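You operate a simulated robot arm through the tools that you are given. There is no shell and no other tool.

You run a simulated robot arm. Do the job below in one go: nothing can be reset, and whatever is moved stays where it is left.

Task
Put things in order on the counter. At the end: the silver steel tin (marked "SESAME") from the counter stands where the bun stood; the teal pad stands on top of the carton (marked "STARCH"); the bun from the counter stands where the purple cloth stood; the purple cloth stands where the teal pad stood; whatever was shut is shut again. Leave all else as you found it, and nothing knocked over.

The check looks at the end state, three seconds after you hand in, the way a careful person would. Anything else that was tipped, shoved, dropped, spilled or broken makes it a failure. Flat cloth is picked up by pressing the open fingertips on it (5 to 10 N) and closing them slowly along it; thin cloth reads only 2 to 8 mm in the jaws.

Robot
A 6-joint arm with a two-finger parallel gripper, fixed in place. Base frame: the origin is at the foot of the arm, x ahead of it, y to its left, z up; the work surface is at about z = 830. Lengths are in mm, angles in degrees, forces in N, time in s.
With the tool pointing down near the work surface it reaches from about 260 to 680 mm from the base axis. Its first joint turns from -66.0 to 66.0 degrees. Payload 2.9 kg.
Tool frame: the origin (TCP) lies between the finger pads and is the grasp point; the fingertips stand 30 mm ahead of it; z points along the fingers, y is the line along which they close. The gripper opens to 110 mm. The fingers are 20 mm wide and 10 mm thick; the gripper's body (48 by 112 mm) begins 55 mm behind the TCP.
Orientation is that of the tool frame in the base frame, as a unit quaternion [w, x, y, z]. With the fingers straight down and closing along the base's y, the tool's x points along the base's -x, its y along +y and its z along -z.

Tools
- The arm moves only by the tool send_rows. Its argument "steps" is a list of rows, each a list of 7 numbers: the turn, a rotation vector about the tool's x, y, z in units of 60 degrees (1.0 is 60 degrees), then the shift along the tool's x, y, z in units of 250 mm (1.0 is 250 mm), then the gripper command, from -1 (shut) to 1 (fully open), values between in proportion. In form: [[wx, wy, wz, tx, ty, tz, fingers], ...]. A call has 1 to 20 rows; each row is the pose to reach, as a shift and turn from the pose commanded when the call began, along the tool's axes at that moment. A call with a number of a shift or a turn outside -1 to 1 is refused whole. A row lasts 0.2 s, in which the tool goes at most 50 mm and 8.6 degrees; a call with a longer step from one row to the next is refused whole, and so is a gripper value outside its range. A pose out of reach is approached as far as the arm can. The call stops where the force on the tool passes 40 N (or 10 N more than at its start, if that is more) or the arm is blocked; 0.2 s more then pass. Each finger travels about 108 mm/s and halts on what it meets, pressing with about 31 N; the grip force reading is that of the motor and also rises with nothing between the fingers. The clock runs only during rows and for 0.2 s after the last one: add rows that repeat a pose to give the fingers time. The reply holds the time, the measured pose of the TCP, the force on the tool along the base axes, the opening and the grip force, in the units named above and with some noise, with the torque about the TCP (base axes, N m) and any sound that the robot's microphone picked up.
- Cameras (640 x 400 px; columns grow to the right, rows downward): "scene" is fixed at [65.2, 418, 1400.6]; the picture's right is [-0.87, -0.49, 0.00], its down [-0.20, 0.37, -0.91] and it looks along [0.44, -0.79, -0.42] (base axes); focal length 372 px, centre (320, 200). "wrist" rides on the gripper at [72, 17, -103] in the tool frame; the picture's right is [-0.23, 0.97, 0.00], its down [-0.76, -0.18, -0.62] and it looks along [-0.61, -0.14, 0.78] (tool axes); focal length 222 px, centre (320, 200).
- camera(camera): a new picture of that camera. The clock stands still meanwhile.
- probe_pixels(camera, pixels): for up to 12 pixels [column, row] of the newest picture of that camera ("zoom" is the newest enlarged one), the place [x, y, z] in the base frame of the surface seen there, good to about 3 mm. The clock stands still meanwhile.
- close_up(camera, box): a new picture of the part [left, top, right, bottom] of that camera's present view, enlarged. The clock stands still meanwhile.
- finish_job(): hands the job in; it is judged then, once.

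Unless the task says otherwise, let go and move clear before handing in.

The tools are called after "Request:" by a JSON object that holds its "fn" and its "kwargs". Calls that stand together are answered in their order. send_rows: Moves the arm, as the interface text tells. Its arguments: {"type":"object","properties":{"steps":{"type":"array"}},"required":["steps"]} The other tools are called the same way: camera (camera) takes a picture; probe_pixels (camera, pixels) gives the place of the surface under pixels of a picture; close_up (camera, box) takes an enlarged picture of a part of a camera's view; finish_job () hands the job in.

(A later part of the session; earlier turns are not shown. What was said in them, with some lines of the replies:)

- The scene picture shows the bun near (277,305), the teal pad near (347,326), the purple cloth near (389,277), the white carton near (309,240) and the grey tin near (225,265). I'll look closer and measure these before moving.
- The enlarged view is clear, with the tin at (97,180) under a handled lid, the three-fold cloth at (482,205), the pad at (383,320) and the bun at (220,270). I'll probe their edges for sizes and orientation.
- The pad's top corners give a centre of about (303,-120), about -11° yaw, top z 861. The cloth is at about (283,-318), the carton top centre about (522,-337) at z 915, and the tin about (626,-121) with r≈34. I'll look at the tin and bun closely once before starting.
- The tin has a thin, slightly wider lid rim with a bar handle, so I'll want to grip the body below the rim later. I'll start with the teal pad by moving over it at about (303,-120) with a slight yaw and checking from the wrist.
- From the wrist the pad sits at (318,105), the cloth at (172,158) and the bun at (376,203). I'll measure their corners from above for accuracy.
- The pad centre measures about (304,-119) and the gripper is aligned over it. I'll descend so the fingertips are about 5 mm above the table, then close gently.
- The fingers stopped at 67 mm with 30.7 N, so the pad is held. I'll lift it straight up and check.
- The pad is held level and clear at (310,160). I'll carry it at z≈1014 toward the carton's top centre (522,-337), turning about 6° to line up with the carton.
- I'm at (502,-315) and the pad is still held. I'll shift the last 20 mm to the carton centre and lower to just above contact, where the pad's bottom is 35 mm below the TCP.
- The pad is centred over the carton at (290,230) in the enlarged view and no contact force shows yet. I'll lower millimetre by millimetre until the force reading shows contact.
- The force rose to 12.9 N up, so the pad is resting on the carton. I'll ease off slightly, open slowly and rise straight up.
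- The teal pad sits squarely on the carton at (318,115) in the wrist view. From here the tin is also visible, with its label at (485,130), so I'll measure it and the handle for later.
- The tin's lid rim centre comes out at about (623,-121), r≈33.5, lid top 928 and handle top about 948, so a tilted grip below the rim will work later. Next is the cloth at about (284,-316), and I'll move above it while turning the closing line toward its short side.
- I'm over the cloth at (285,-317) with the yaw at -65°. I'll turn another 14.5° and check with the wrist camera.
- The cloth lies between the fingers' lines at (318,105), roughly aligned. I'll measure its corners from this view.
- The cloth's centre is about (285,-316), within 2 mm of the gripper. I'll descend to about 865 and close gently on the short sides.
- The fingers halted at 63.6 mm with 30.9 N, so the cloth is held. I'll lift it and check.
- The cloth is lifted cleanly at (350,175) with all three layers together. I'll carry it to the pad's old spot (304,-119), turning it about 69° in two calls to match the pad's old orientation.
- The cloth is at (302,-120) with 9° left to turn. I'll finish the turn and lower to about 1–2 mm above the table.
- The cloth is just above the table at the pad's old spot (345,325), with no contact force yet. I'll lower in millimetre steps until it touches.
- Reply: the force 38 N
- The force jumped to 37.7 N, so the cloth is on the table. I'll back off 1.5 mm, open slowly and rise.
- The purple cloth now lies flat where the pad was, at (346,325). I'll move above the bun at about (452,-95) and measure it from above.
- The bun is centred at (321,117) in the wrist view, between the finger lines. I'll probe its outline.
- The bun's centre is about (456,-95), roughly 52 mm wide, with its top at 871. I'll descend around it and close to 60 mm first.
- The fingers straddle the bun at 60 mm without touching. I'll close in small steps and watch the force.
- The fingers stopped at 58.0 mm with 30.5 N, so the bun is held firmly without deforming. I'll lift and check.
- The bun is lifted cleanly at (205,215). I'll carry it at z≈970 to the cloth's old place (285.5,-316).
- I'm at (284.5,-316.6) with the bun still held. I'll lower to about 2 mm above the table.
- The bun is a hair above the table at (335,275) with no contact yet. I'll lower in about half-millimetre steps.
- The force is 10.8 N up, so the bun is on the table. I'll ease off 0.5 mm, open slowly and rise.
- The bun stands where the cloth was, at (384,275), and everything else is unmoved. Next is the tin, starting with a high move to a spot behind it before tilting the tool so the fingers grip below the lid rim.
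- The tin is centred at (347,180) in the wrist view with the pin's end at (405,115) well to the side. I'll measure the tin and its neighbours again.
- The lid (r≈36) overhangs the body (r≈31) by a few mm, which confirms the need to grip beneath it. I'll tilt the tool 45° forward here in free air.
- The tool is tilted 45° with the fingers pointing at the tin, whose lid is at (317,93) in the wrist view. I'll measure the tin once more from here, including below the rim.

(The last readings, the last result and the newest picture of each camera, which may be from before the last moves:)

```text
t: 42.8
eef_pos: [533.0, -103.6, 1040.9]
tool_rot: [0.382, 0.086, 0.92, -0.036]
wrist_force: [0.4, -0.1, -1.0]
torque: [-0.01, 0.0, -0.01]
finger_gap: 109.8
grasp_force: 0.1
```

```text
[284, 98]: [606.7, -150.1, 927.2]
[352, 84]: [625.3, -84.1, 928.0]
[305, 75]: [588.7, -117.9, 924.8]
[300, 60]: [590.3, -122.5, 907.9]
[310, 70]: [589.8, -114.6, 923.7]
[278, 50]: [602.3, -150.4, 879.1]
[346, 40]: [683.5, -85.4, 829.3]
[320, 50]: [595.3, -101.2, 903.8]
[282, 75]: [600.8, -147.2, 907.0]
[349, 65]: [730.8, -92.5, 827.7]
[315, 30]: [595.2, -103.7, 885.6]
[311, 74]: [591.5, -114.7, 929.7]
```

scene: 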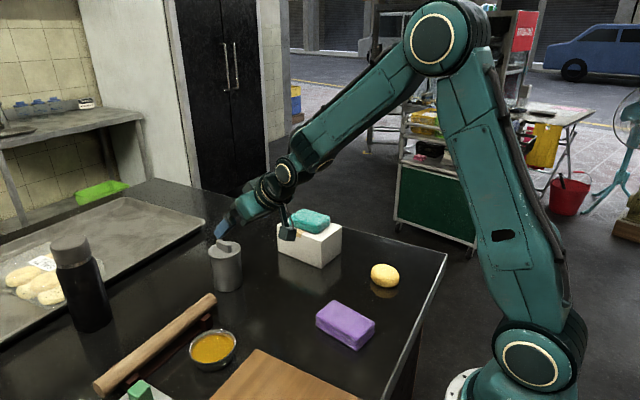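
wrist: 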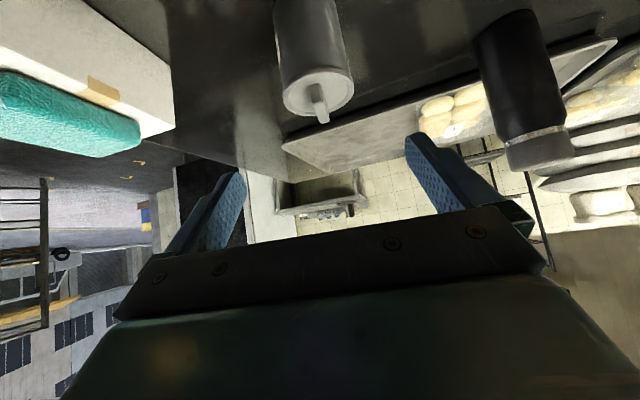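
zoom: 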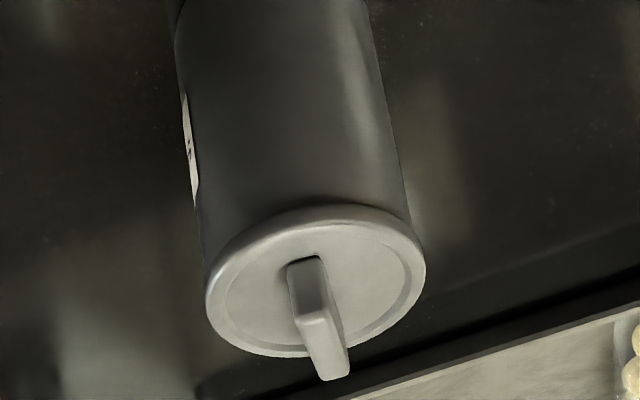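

Body and rim points give a tin centre of about (622,-120). I'll line up along the tilted axis, go most of the way in and look before the final approach.

Request:
{"fn": "send_rows", "kwargs": {"steps": [[0, 0, 0, 0.1, 0, 0, 1], [0, 0, 0, 0.206, 0.001, 0, 1], [0, 0, 0, 0.206, 0.0015, 0.14, 1], [0, 0, 0, 0.206, 0.0015, 0.28, 1], [0, 0, 0, 0.206, 0.0015, 0.38, 1], [0, 0, 0, 0.206, 0.0015, 0.44, 1], [0, 0, 0, 0.206, 0.0015, 0.44, 1]]}}

Request:
{"fn": "camera", "kwargs": {"camera": "wrist"}}

Request:
{"fn": "close_up", "kwargs": {"camera": "scene", "box": [160, 180, 340, 320]}}

```text
t: 44.4
eef_pos: [574.2, -112.2, 926.1]
tool_rot: [0.381, 0.086, 0.92, -0.035]
wrist_force: [-0.2, 0.7, -0.5]
torque: [0.0, 0.0, -0.01]
finger_gap: 110.0
grasp_force: 0.2
```

```text
taken
```

wrist: 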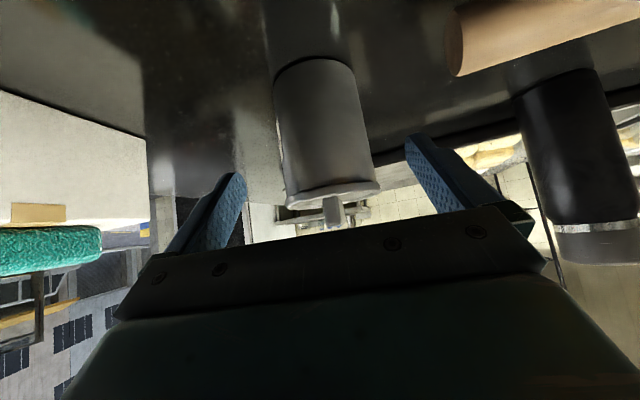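

```text
2.86 times, centred on (250, 250) of scene
```

zoom: 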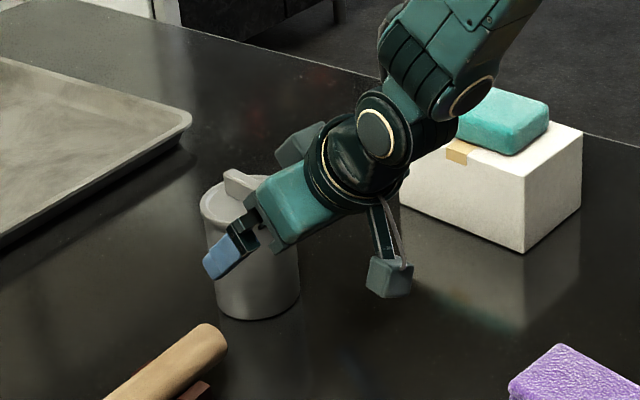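

The fingers straddle the tin and the handle is clear at (333,215) in the wrist view. A block at (300,145) in the enlarged scene view needs identifying, so I'll zoom in.

Request:
{"fn": "close_up", "kwargs": {"camera": "scene", "box": [205, 205, 285, 275]}}

Request:
{"fn": "probe_pixels", "kwargs": {"camera": "scene", "pixels": [[245, 230], [240, 233], [250, 226], [228, 242], [223, 239], [240, 250], [262, 232], [269, 277], [236, 245], [222, 265]]}}

```text
5.71 times, centred on (245, 240) of scene
```

zoom: 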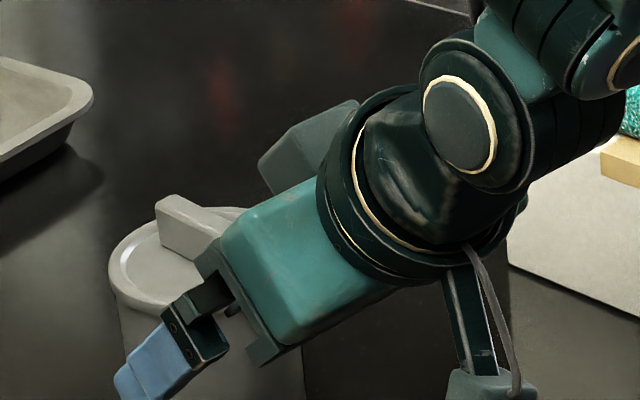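

```text
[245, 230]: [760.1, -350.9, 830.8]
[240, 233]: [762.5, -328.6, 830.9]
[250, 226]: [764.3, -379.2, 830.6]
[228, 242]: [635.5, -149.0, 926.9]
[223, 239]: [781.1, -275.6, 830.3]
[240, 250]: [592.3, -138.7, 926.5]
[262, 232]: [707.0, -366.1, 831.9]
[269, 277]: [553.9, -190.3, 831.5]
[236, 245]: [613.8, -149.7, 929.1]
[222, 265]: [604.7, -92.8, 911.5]
```

That block sits behind and above the gripper body, near (300,145) in this zoom, so I'll probe where it is to make sure it clears the handle.

Request:
{"fn": "probe_pixels", "kwargs": {"camera": "zoom", "pixels": [[265, 162], [290, 150], [330, 112], [275, 190], [350, 105], [265, 170], [165, 200], [235, 215], [240, 240], [300, 195], [200, 270], [260, 340]]}}

```text
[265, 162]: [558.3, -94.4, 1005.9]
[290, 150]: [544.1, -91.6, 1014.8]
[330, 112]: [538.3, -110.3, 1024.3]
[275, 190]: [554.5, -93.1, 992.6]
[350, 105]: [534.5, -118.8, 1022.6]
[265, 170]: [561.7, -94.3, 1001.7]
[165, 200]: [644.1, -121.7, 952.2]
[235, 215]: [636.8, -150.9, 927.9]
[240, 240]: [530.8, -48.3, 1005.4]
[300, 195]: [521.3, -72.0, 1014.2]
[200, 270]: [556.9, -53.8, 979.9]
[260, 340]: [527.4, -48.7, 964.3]
```

The block clears the handle by about 18 mm at the grasp pose, so the approach is safe. I'll advance the last 50 mm along the tool axis.

Request:
{"fn": "send_rows", "kwargs": {"steps": [[0, 0, 0, 0, 0.003, 0.06, 1], [0, 0, 0, 0, 0.005, 0.12, 1], [0, 0, 0, 0, 0.005, 0.17, 1], [0, 0, 0, 0, 0.005, 0.202, 1], [0, 0, 0, 0, 0.005, 0.202, 1]]}}

Request:
{"fn": "camera", "kwargs": {"camera": "wrist"}}

Request:
{"fn": "close_up", "kwargs": {"camera": "scene", "box": [180, 205, 290, 305]}}

```text
t: 45.6
eef_pos: [608.4, -117.9, 890.2]
tool_rot: [0.381, 0.087, 0.92, -0.036]
wrist_force: [0.5, -1.3, 0.4]
torque: [-0.01, -0.02, -0.02]
finger_gap: 109.9
grasp_force: 0.1
```

```text
taken
```

wrist: 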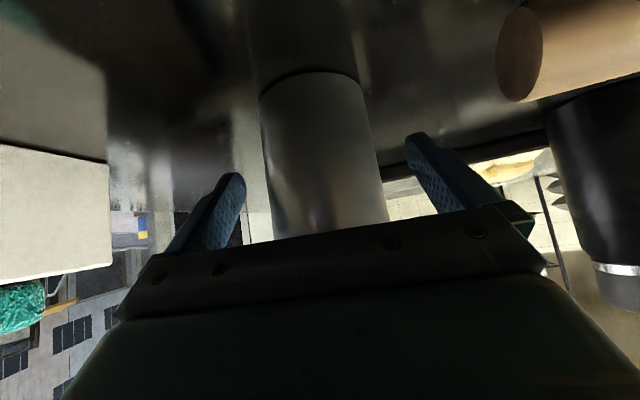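

```text
4.00 times, centred on (235, 255) of scene
```

zoom: 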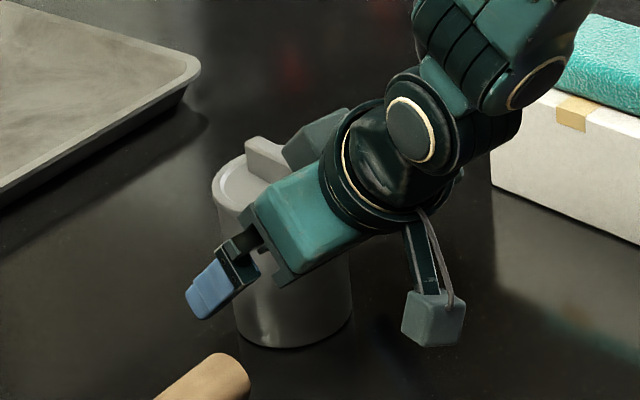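

There's no contact and the tin's body is between the fingers below the rim. I'll close in gentle steps.

Request:
{"fn": "send_rows", "kwargs": {"steps": [[0, 0, 0, 0, 0, 0, 0.8], [0, 0, 0, 0, 0, 0, 0.6], [0, 0, 0, 0, 0, 0, 0.45], [0, 0, 0, 0, 0, 0, 0.35], [0, 0, 0, 0, 0, 0, 0.28], [0, 0, 0, 0, 0, 0, 0.24], [0, 0, 0, 0, 0, 0, 0.24]]}}

```text
t: 47.2
eef_pos: [608.7, -117.9, 890.5]
tool_rot: [0.381, 0.086, 0.92, -0.035]
wrist_force: [0.1, 1.1, -0.3]
torque: [0.03, -0.04, 0.03]
finger_gap: 70.3
grasp_force: 30.8
```

The fingers stopped at 70.3 mm with 30.8 N. I'll check from the cameras that the contact is on the body and not the lid.

Request:
{"fn": "close_up", "kwargs": {"camera": "scene", "box": [190, 220, 270, 300]}}

Request:
{"fn": "camera", "kwargs": {"camera": "wrist"}}

```text
5.00 times, centred on (230, 260) of scene
```

zoom: 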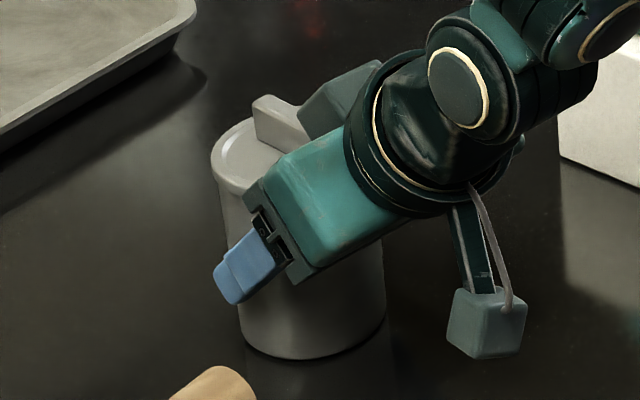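

```text
taken
```

wrist: 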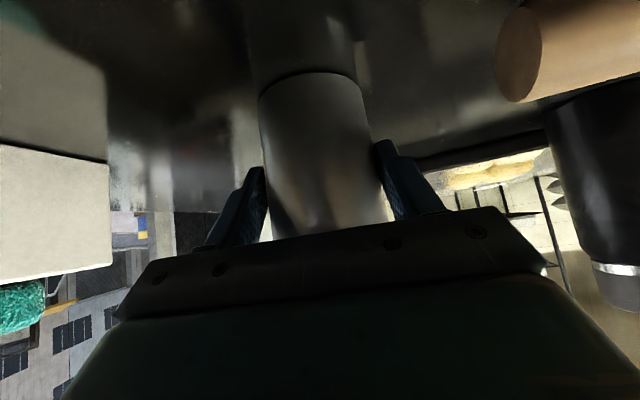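

The finger lies on the body well below the rim, at (250,275) in the enlarged view. I'll lift 10 mm and check that the lid and body rise together.

Request:
{"fn": "send_rows", "kwargs": {"steps": [[0, 0, 0, 0, 0, 0, 0.15], [0, 0, 0, -0.008, 0, -0.008, 0.15], [0, 0, 0, -0.016, 0, -0.016, 0.15], [0, 0, 0, -0.028, 0, -0.028, 0.15], [0, 0, 0, -0.028, 0, -0.028, 0.15]]}}

Request:
{"fn": "close_up", "kwargs": {"camera": "scene", "box": [190, 220, 270, 300]}}

Request:
{"fn": "camera", "kwargs": {"camera": "wrist"}}

```text
t: 48.4
eef_pos: [609.1, -116.9, 900.5]
tool_rot: [0.38, 0.086, 0.92, -0.035]
wrist_force: [0.2, 0.0, -3.9]
torque: [0.02, 0.06, 0.02]
finger_gap: 70.7
grasp_force: 31.2
```

```text
5.00 times, centred on (230, 260) of scene
```

zoom: 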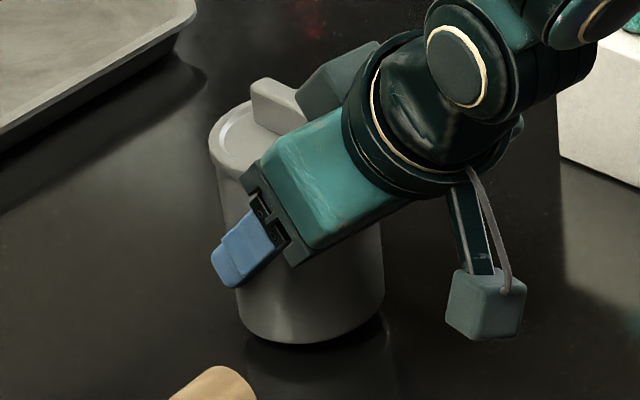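

```text
taken
```

wrist: 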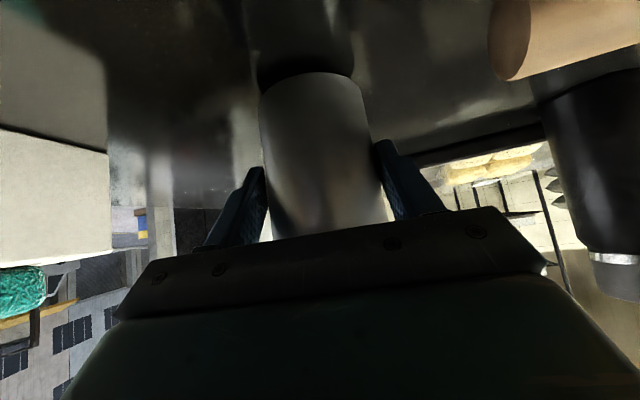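

The tin rose with its lid on and stays upright, with a 3.9 N load. I'll lift another 35 mm and look again before travelling.

Request:
{"fn": "send_rows", "kwargs": {"steps": [[0, 0, 0, -0.03, 0, -0.03, 0.15], [0, 0, 0, -0.065, 0, -0.065, 0.15], [0, 0, 0, -0.1, 0, -0.1, 0.15], [0, 0, 0, -0.1, 0, -0.1, 0.15]]}}

Request:
{"fn": "camera", "kwargs": {"camera": "scene"}}

```text
t: 49.4
eef_pos: [608.5, -117.5, 937.1]
tool_rot: [0.381, 0.086, 0.92, -0.036]
wrist_force: [0.8, -0.2, -3.4]
torque: [0.01, 0.07, -0.01]
finger_gap: 70.7
grasp_force: 30.9
```

```text
taken
```

scene: 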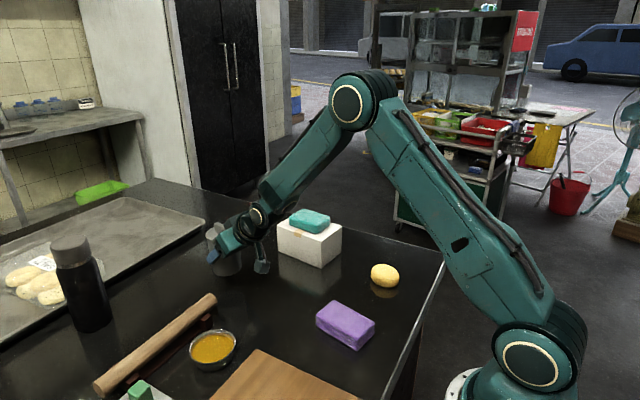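

The tin hangs upright at (225,255) in the picture. I'll carry it level to the bun's old spot (456.5,-95.5) with smooth acceleration.

Request:
{"fn": "send_rows", "kwargs": {"steps": [[0, 0, 0, 0.033, -0.002, -0.033, 0.15], [0, 0, 0, 0.095, -0.006, -0.095, 0.15], [0, 0, 0, 0.175, -0.01, -0.175, 0.15], [0, 0, 0, 0.265, -0.016, -0.265, 0.15], [0, 0, 0, 0.35, -0.021, -0.351, 0.15], [0, 0, 0, 0.42, -0.025, -0.421, 0.15], [0, 0, 0, 0.46, -0.027, -0.461, 0.15], [0, 0, 0, 0.473, -0.028, -0.474, 0.15], [0, 0, 0, 0.473, -0.028, -0.474, 0.15]]}}

Request:
{"fn": "camera", "kwargs": {"camera": "scene"}}

Request:
{"fn": "close_up", "kwargs": {"camera": "scene", "box": [230, 220, 400, 360]}}

```text
t: 51.4
eef_pos: [441.2, -93.2, 936.1]
tool_rot: [0.381, 0.086, 0.92, -0.035]
wrist_force: [-0.5, 0.8, -4.3]
torque: [0.02, 0.03, -0.01]
finger_gap: 70.7
grasp_force: 31.1
```

```text
taken
```

scene: 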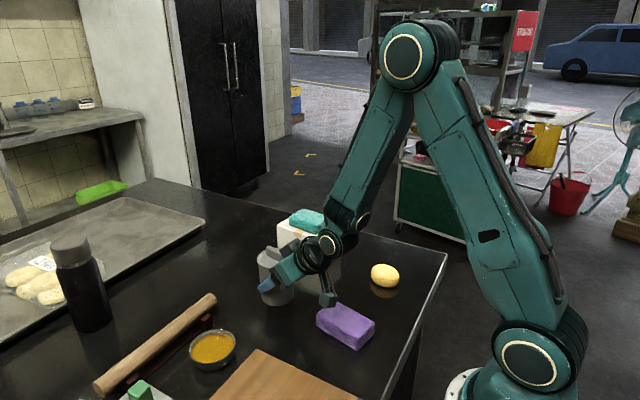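

```text
2.86 times, centred on (315, 290) of scene
```

zoom: 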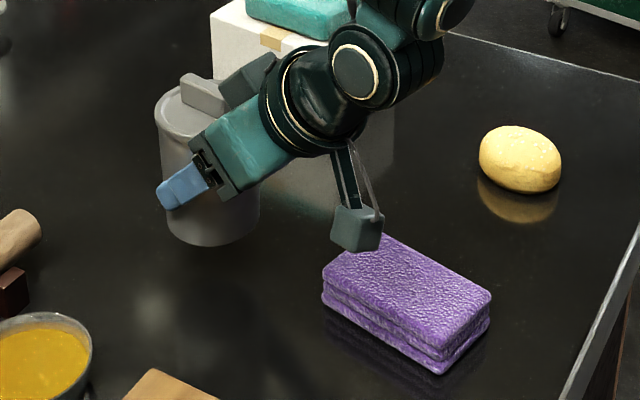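

The tin is over the bun's old spot, but the wrist camera box at (357,228) comes near the cloth when lowered. I'll probe its height to check clearance.

Request:
{"fn": "probe_pixels", "kwargs": {"camera": "zoom", "pixels": [[335, 238], [345, 245], [372, 248], [358, 225], [380, 220], [335, 215], [365, 247], [352, 210], [380, 255], [330, 280], [180, 110], [210, 240]]}}

Request:
{"fn": "camera", "kwargs": {"camera": "wrist"}}

```text
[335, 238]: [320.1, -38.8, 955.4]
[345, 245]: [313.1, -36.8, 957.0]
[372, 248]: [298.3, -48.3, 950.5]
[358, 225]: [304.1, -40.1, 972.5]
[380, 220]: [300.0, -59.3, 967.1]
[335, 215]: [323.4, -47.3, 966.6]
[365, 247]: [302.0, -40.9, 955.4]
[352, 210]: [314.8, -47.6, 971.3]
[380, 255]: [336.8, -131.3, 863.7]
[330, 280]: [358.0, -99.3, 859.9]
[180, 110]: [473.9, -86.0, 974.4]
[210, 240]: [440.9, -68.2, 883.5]
```

```text
taken
```

wrist: 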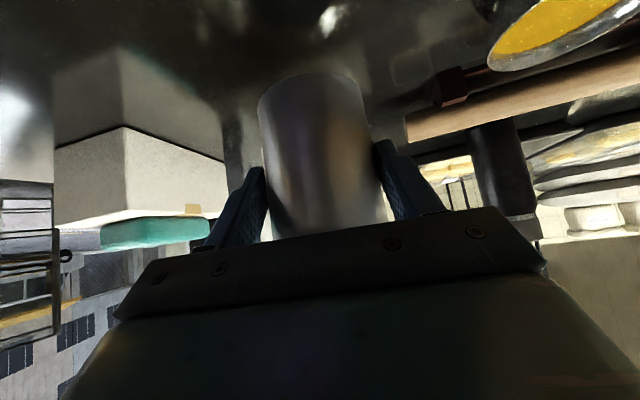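

The camera box bottom is at about 950 now and will be at about 903 when lowered, well above the cloth top (864). I'll lower to about 2–3 mm above the table.

Request:
{"fn": "send_rows", "kwargs": {"steps": [[0, 0, 0, 0.03, 0, 0.033, 0.15], [0, 0, 0, 0.06, 0, 0.065, 0.15], [0, 0, 0, 0.09, 0, 0.095, 0.15], [0, 0, 0, 0.11, 0, 0.115, 0.15], [0, 0, 0, 0.119, 0, 0.125, 0.15], [0, 0, 0, 0.119, 0, 0.125, 0.15]]}}

Request:
{"fn": "close_up", "kwargs": {"camera": "scene", "box": [230, 220, 400, 360]}}

```text
t: 52.8
eef_pos: [443.6, -93.9, 892.6]
tool_rot: [0.381, 0.086, 0.92, -0.036]
wrist_force: [0.1, 0.5, -3.5]
torque: [-0.01, 0.09, 0.0]
finger_gap: 70.9
grasp_force: 30.9
```

```text
2.86 times, centred on (315, 290) of scene
```

zoom: 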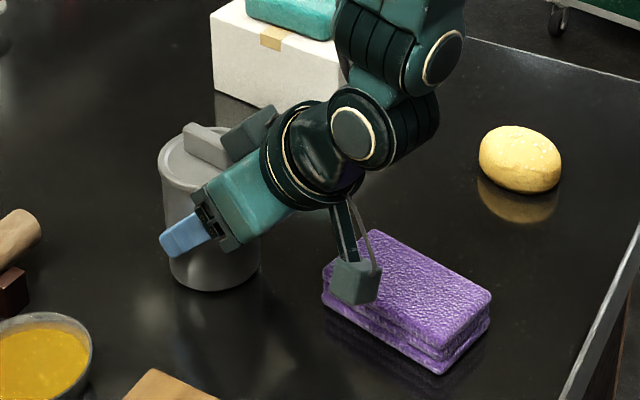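

The tin is just above the table at (215,285) and upright, with a 3.5 N load still on the wrist. I'll lower in half-millimetre steps to touch down.

Request:
{"fn": "send_rows", "kwargs": {"steps": [[0, 0, 0, 0.0015, 0, 0.0015, 0.15], [0, 0, 0, 0.003, 0, 0.003, 0.15], [0, 0, 0, 0.0045, 0, 0.0045, 0.15], [0, 0, 0, 0.0045, 0, 0.0045, 0.15]]}}

```text
t: 53.8
eef_pos: [443.5, -93.1, 891.5]
tool_rot: [0.381, 0.086, 0.92, -0.036]
wrist_force: [0.3, 1.2, -3.6]
torque: [-0.01, 0.09, 0.0]
finger_gap: 70.4
grasp_force: 30.9
```

Request:
{"fn": "send_rows", "kwargs": {"steps": [[0, 0, 0, 0.0015, 0, 0.0015, 0.15], [0, 0, 0, 0.003, 0, 0.003, 0.15], [0, 0, 0, 0.003, 0, 0.003, 0.15]]}}

```text
t: 54.6
eef_pos: [444.3, -93.4, 890.5]
tool_rot: [0.382, 0.086, 0.919, -0.036]
wrist_force: [-3.3, 1.6, 4.9]
torque: [-0.1, 0.35, -0.1]
finger_gap: 70.3
grasp_force: 31.3
```

The force went from -3.6 to +4.9 N, so the tin is on the table. I'll open slowly, then check before backing out.

Request:
{"fn": "send_rows", "kwargs": {"steps": [[0, 0, 0, -0.0008, 0, -0.0008, 0.25], [0, 0, 0, -0.0008, 0, -0.0008, 0.35], [0, 0, 0, -0.0008, 0, -0.0008, 0.5], [0, 0, 0, -0.0008, 0, -0.0008, 0.7], [0, 0, 0, -0.0008, 0, -0.0008, 0.95], [0, 0, 0, -0.0008, 0, -0.0008, 0.95]]}}

Request:
{"fn": "camera", "kwargs": {"camera": "wrist"}}

Request:
{"fn": "close_up", "kwargs": {"camera": "scene", "box": [230, 220, 400, 360]}}

```text
t: 56.0
eef_pos: [445.0, -93.8, 891.2]
tool_rot: [0.381, 0.086, 0.92, -0.036]
wrist_force: [-0.1, -0.6, 0.3]
torque: [-0.02, -0.01, 0.0]
finger_gap: 107.7
grasp_force: 0.0
```

```text
taken
```

wrist: 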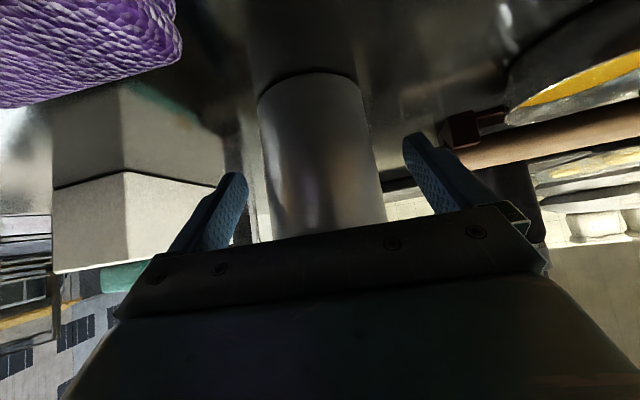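

```text
2.86 times, centred on (315, 290) of scene
```

zoom: 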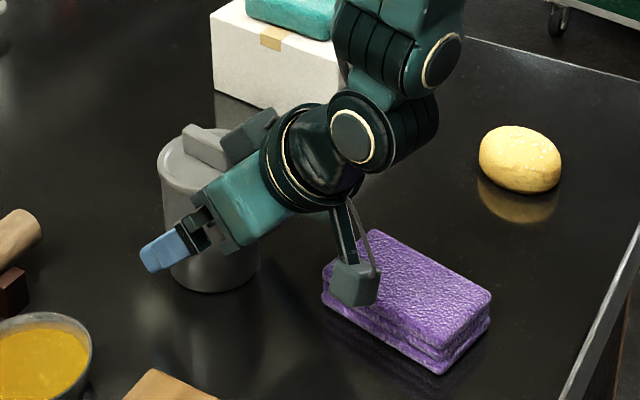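

The tin stands upright with its lid on and the fingers are open. I'll back out 70 mm along the tool axis, then go straight up.

Request:
{"fn": "send_rows", "kwargs": {"steps": [[0, 0, 0, 0, 0, -0.06, 0.95], [0, 0, 0, 0, 0, -0.14, 0.95], [0, 0, 0, 0, 0, -0.22, 0.95], [0, 0, 0, 0, 0, -0.28, 0.95], [0, 0, 0, -0.06, 0, -0.34, 0.95], [0, 0, 0, -0.16, 0, -0.44, 0.95], [0, 0, 0, -0.26, 0, -0.54, 0.95], [0, 0, 0, -0.36, 0, -0.64, 0.95], [0, 0, 0, -0.425, 0, -0.705, 0.95], [0, 0, 0, -0.425, 0, -0.705, 0.95]]}}

Request:
{"fn": "camera", "kwargs": {"camera": "scene"}}

```text
t: 58.2
eef_pos: [396.0, -84.9, 1090.5]
tool_rot: [0.381, 0.086, 0.92, -0.035]
wrist_force: [0.0, 0.4, -0.4]
torque: [0.0, -0.01, 0.0]
finger_gap: 107.4
grasp_force: 0.1
```

```text
taken
```

scene: 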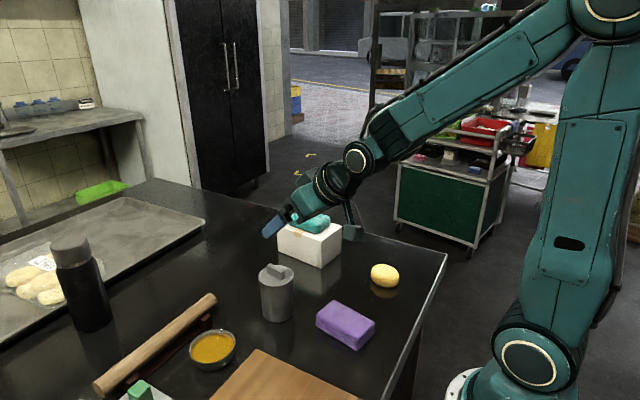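

The tin stands at (277,290) where the bun was, with its lid on. I'll turn the tool back to straight down and verify all final positions.

Request:
{"fn": "send_rows", "kwargs": {"steps": [[0, 0.1, 0, 0, 0, 0, 0.95], [0, 0.22, 0, 0, 0, 0, 0.95], [0, 0.34, 0, 0, 0, 0, 0.95], [0, 0.46, 0, 0, 0, 0, 0.95], [0, 0.57, 0, 0, 0, 0, 0.95], [0, 0.67, 0, 0, 0, 0, 1], [0, 0.75, 0, 0, 0, 0, 1], [0, 0.75, 0, 0, 0, 0, 1]]}}

Request:
{"fn": "camera", "kwargs": {"camera": "wrist"}}

Request:
{"fn": "camera", "kwargs": {"camera": "scene"}}

Request:
{"fn": "close_up", "kwargs": {"camera": "scene", "box": [230, 200, 430, 360]}}

```text
t: 60.0
eef_pos: [395.7, -82.9, 1090.9]
tool_rot: [-0.001, 0.093, 0.996, 0.0]
wrist_force: [-0.5, 0.0, -0.1]
torque: [0.03, 0.04, 0.03]
finger_gap: 110.0
grasp_force: 0.0
```

```text
taken
```

wrist: 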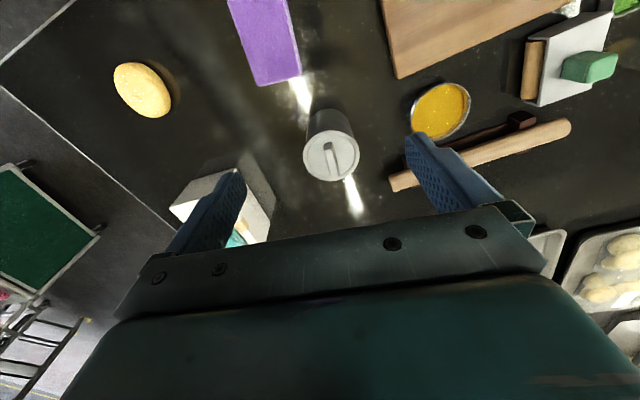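

```text
taken
```

scene: 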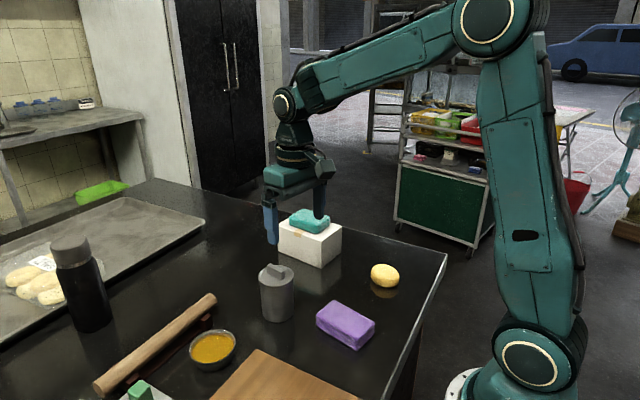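

```text
2.50 times, centred on (330, 280) of scene
```

zoom: 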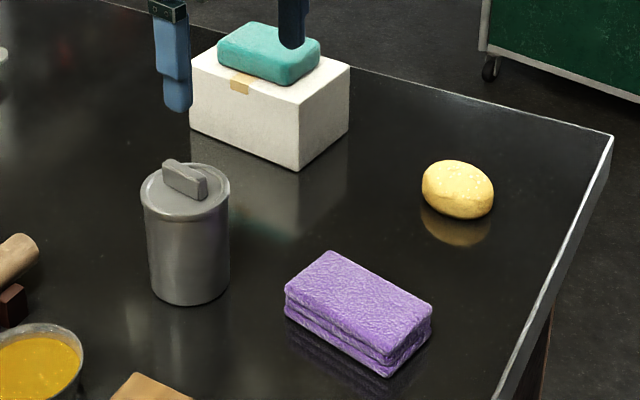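

All four items look in place. I'll verify the positions with probes: tin lid near (331,158), bun near (143,90), cloth near (262,45) in the wrist view.

Request:
{"fn": "probe_pixels", "kwargs": {"camera": "wrist", "pixels": [[306, 162], [357, 152], [326, 140], [335, 179], [332, 158], [143, 90], [117, 82], [169, 105], [135, 66], [150, 113], [299, 70], [258, 83]]}}

Request:
{"fn": "probe_pixels", "kwargs": {"camera": "zoom", "pixels": [[330, 253], [429, 307], [387, 350], [287, 288], [457, 178], [190, 300], [152, 290], [227, 285], [425, 185], [490, 200], [240, 50], [300, 110]]}}

```text
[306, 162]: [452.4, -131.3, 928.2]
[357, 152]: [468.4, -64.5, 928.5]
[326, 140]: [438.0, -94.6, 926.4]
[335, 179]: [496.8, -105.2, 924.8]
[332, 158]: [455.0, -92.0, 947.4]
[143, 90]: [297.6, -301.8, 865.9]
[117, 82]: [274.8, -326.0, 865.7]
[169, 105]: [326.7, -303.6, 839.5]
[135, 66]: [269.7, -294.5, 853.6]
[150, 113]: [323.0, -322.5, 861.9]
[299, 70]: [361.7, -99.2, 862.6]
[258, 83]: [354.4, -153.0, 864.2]
```

```text
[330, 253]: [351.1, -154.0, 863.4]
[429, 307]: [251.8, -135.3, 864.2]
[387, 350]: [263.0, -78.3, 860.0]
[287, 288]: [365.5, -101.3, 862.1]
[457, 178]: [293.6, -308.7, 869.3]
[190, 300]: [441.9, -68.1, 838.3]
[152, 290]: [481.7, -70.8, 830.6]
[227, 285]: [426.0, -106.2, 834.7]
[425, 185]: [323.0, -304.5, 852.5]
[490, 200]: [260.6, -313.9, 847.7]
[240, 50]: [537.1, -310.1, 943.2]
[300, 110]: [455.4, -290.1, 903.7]
```

Probes put the tin at about (460,-98) against the bun's old ~(460,-97). The cloth is at about (308,-117) against the pad's old (304,-119), and the bun at about (292,-317) against the cloth's old (286,-316). The pad rests centred on the carton, the lid is on, nothing else has moved and the gripper is open and clear above, so I'm handing in.

Request:
{"fn": "finish_job", "kwargs": {}}

```text
The job is handed in.
```

I moved all four items where you asked and handed the job in. I don't have the check's result. In the last pictures everything stood upright and nothing else on the counter had moved.

| Item | Now stands | Offset from target |
|---|---|---|
| Teal pad | On top of the carton, centred | Not re-measured; set down within about 1 mm of the carton's centre |
| Purple cloth | Where the teal pad stood, turned to the pad's angle | About 4 mm |
| Bun | Where the purple cloth stood | About 6–8 mm |
| Steel tin ("SESAME") | Where the bun stood | Within about 5 mm |

- **Bun:** its offset is the largest. The bun turned out slightly longer than I first measured, so I gripped it a little off-centre. I left it rather than risk handling it again.
- **Tin:** I gripped it below the rim, so its lid stayed on throughout. Nothing else was opened.
- **Carton:** I never saw the "STARCH" mark. It was the only carton in view, so I took it as the one you meant.

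The gripper is open and clear above the counter.
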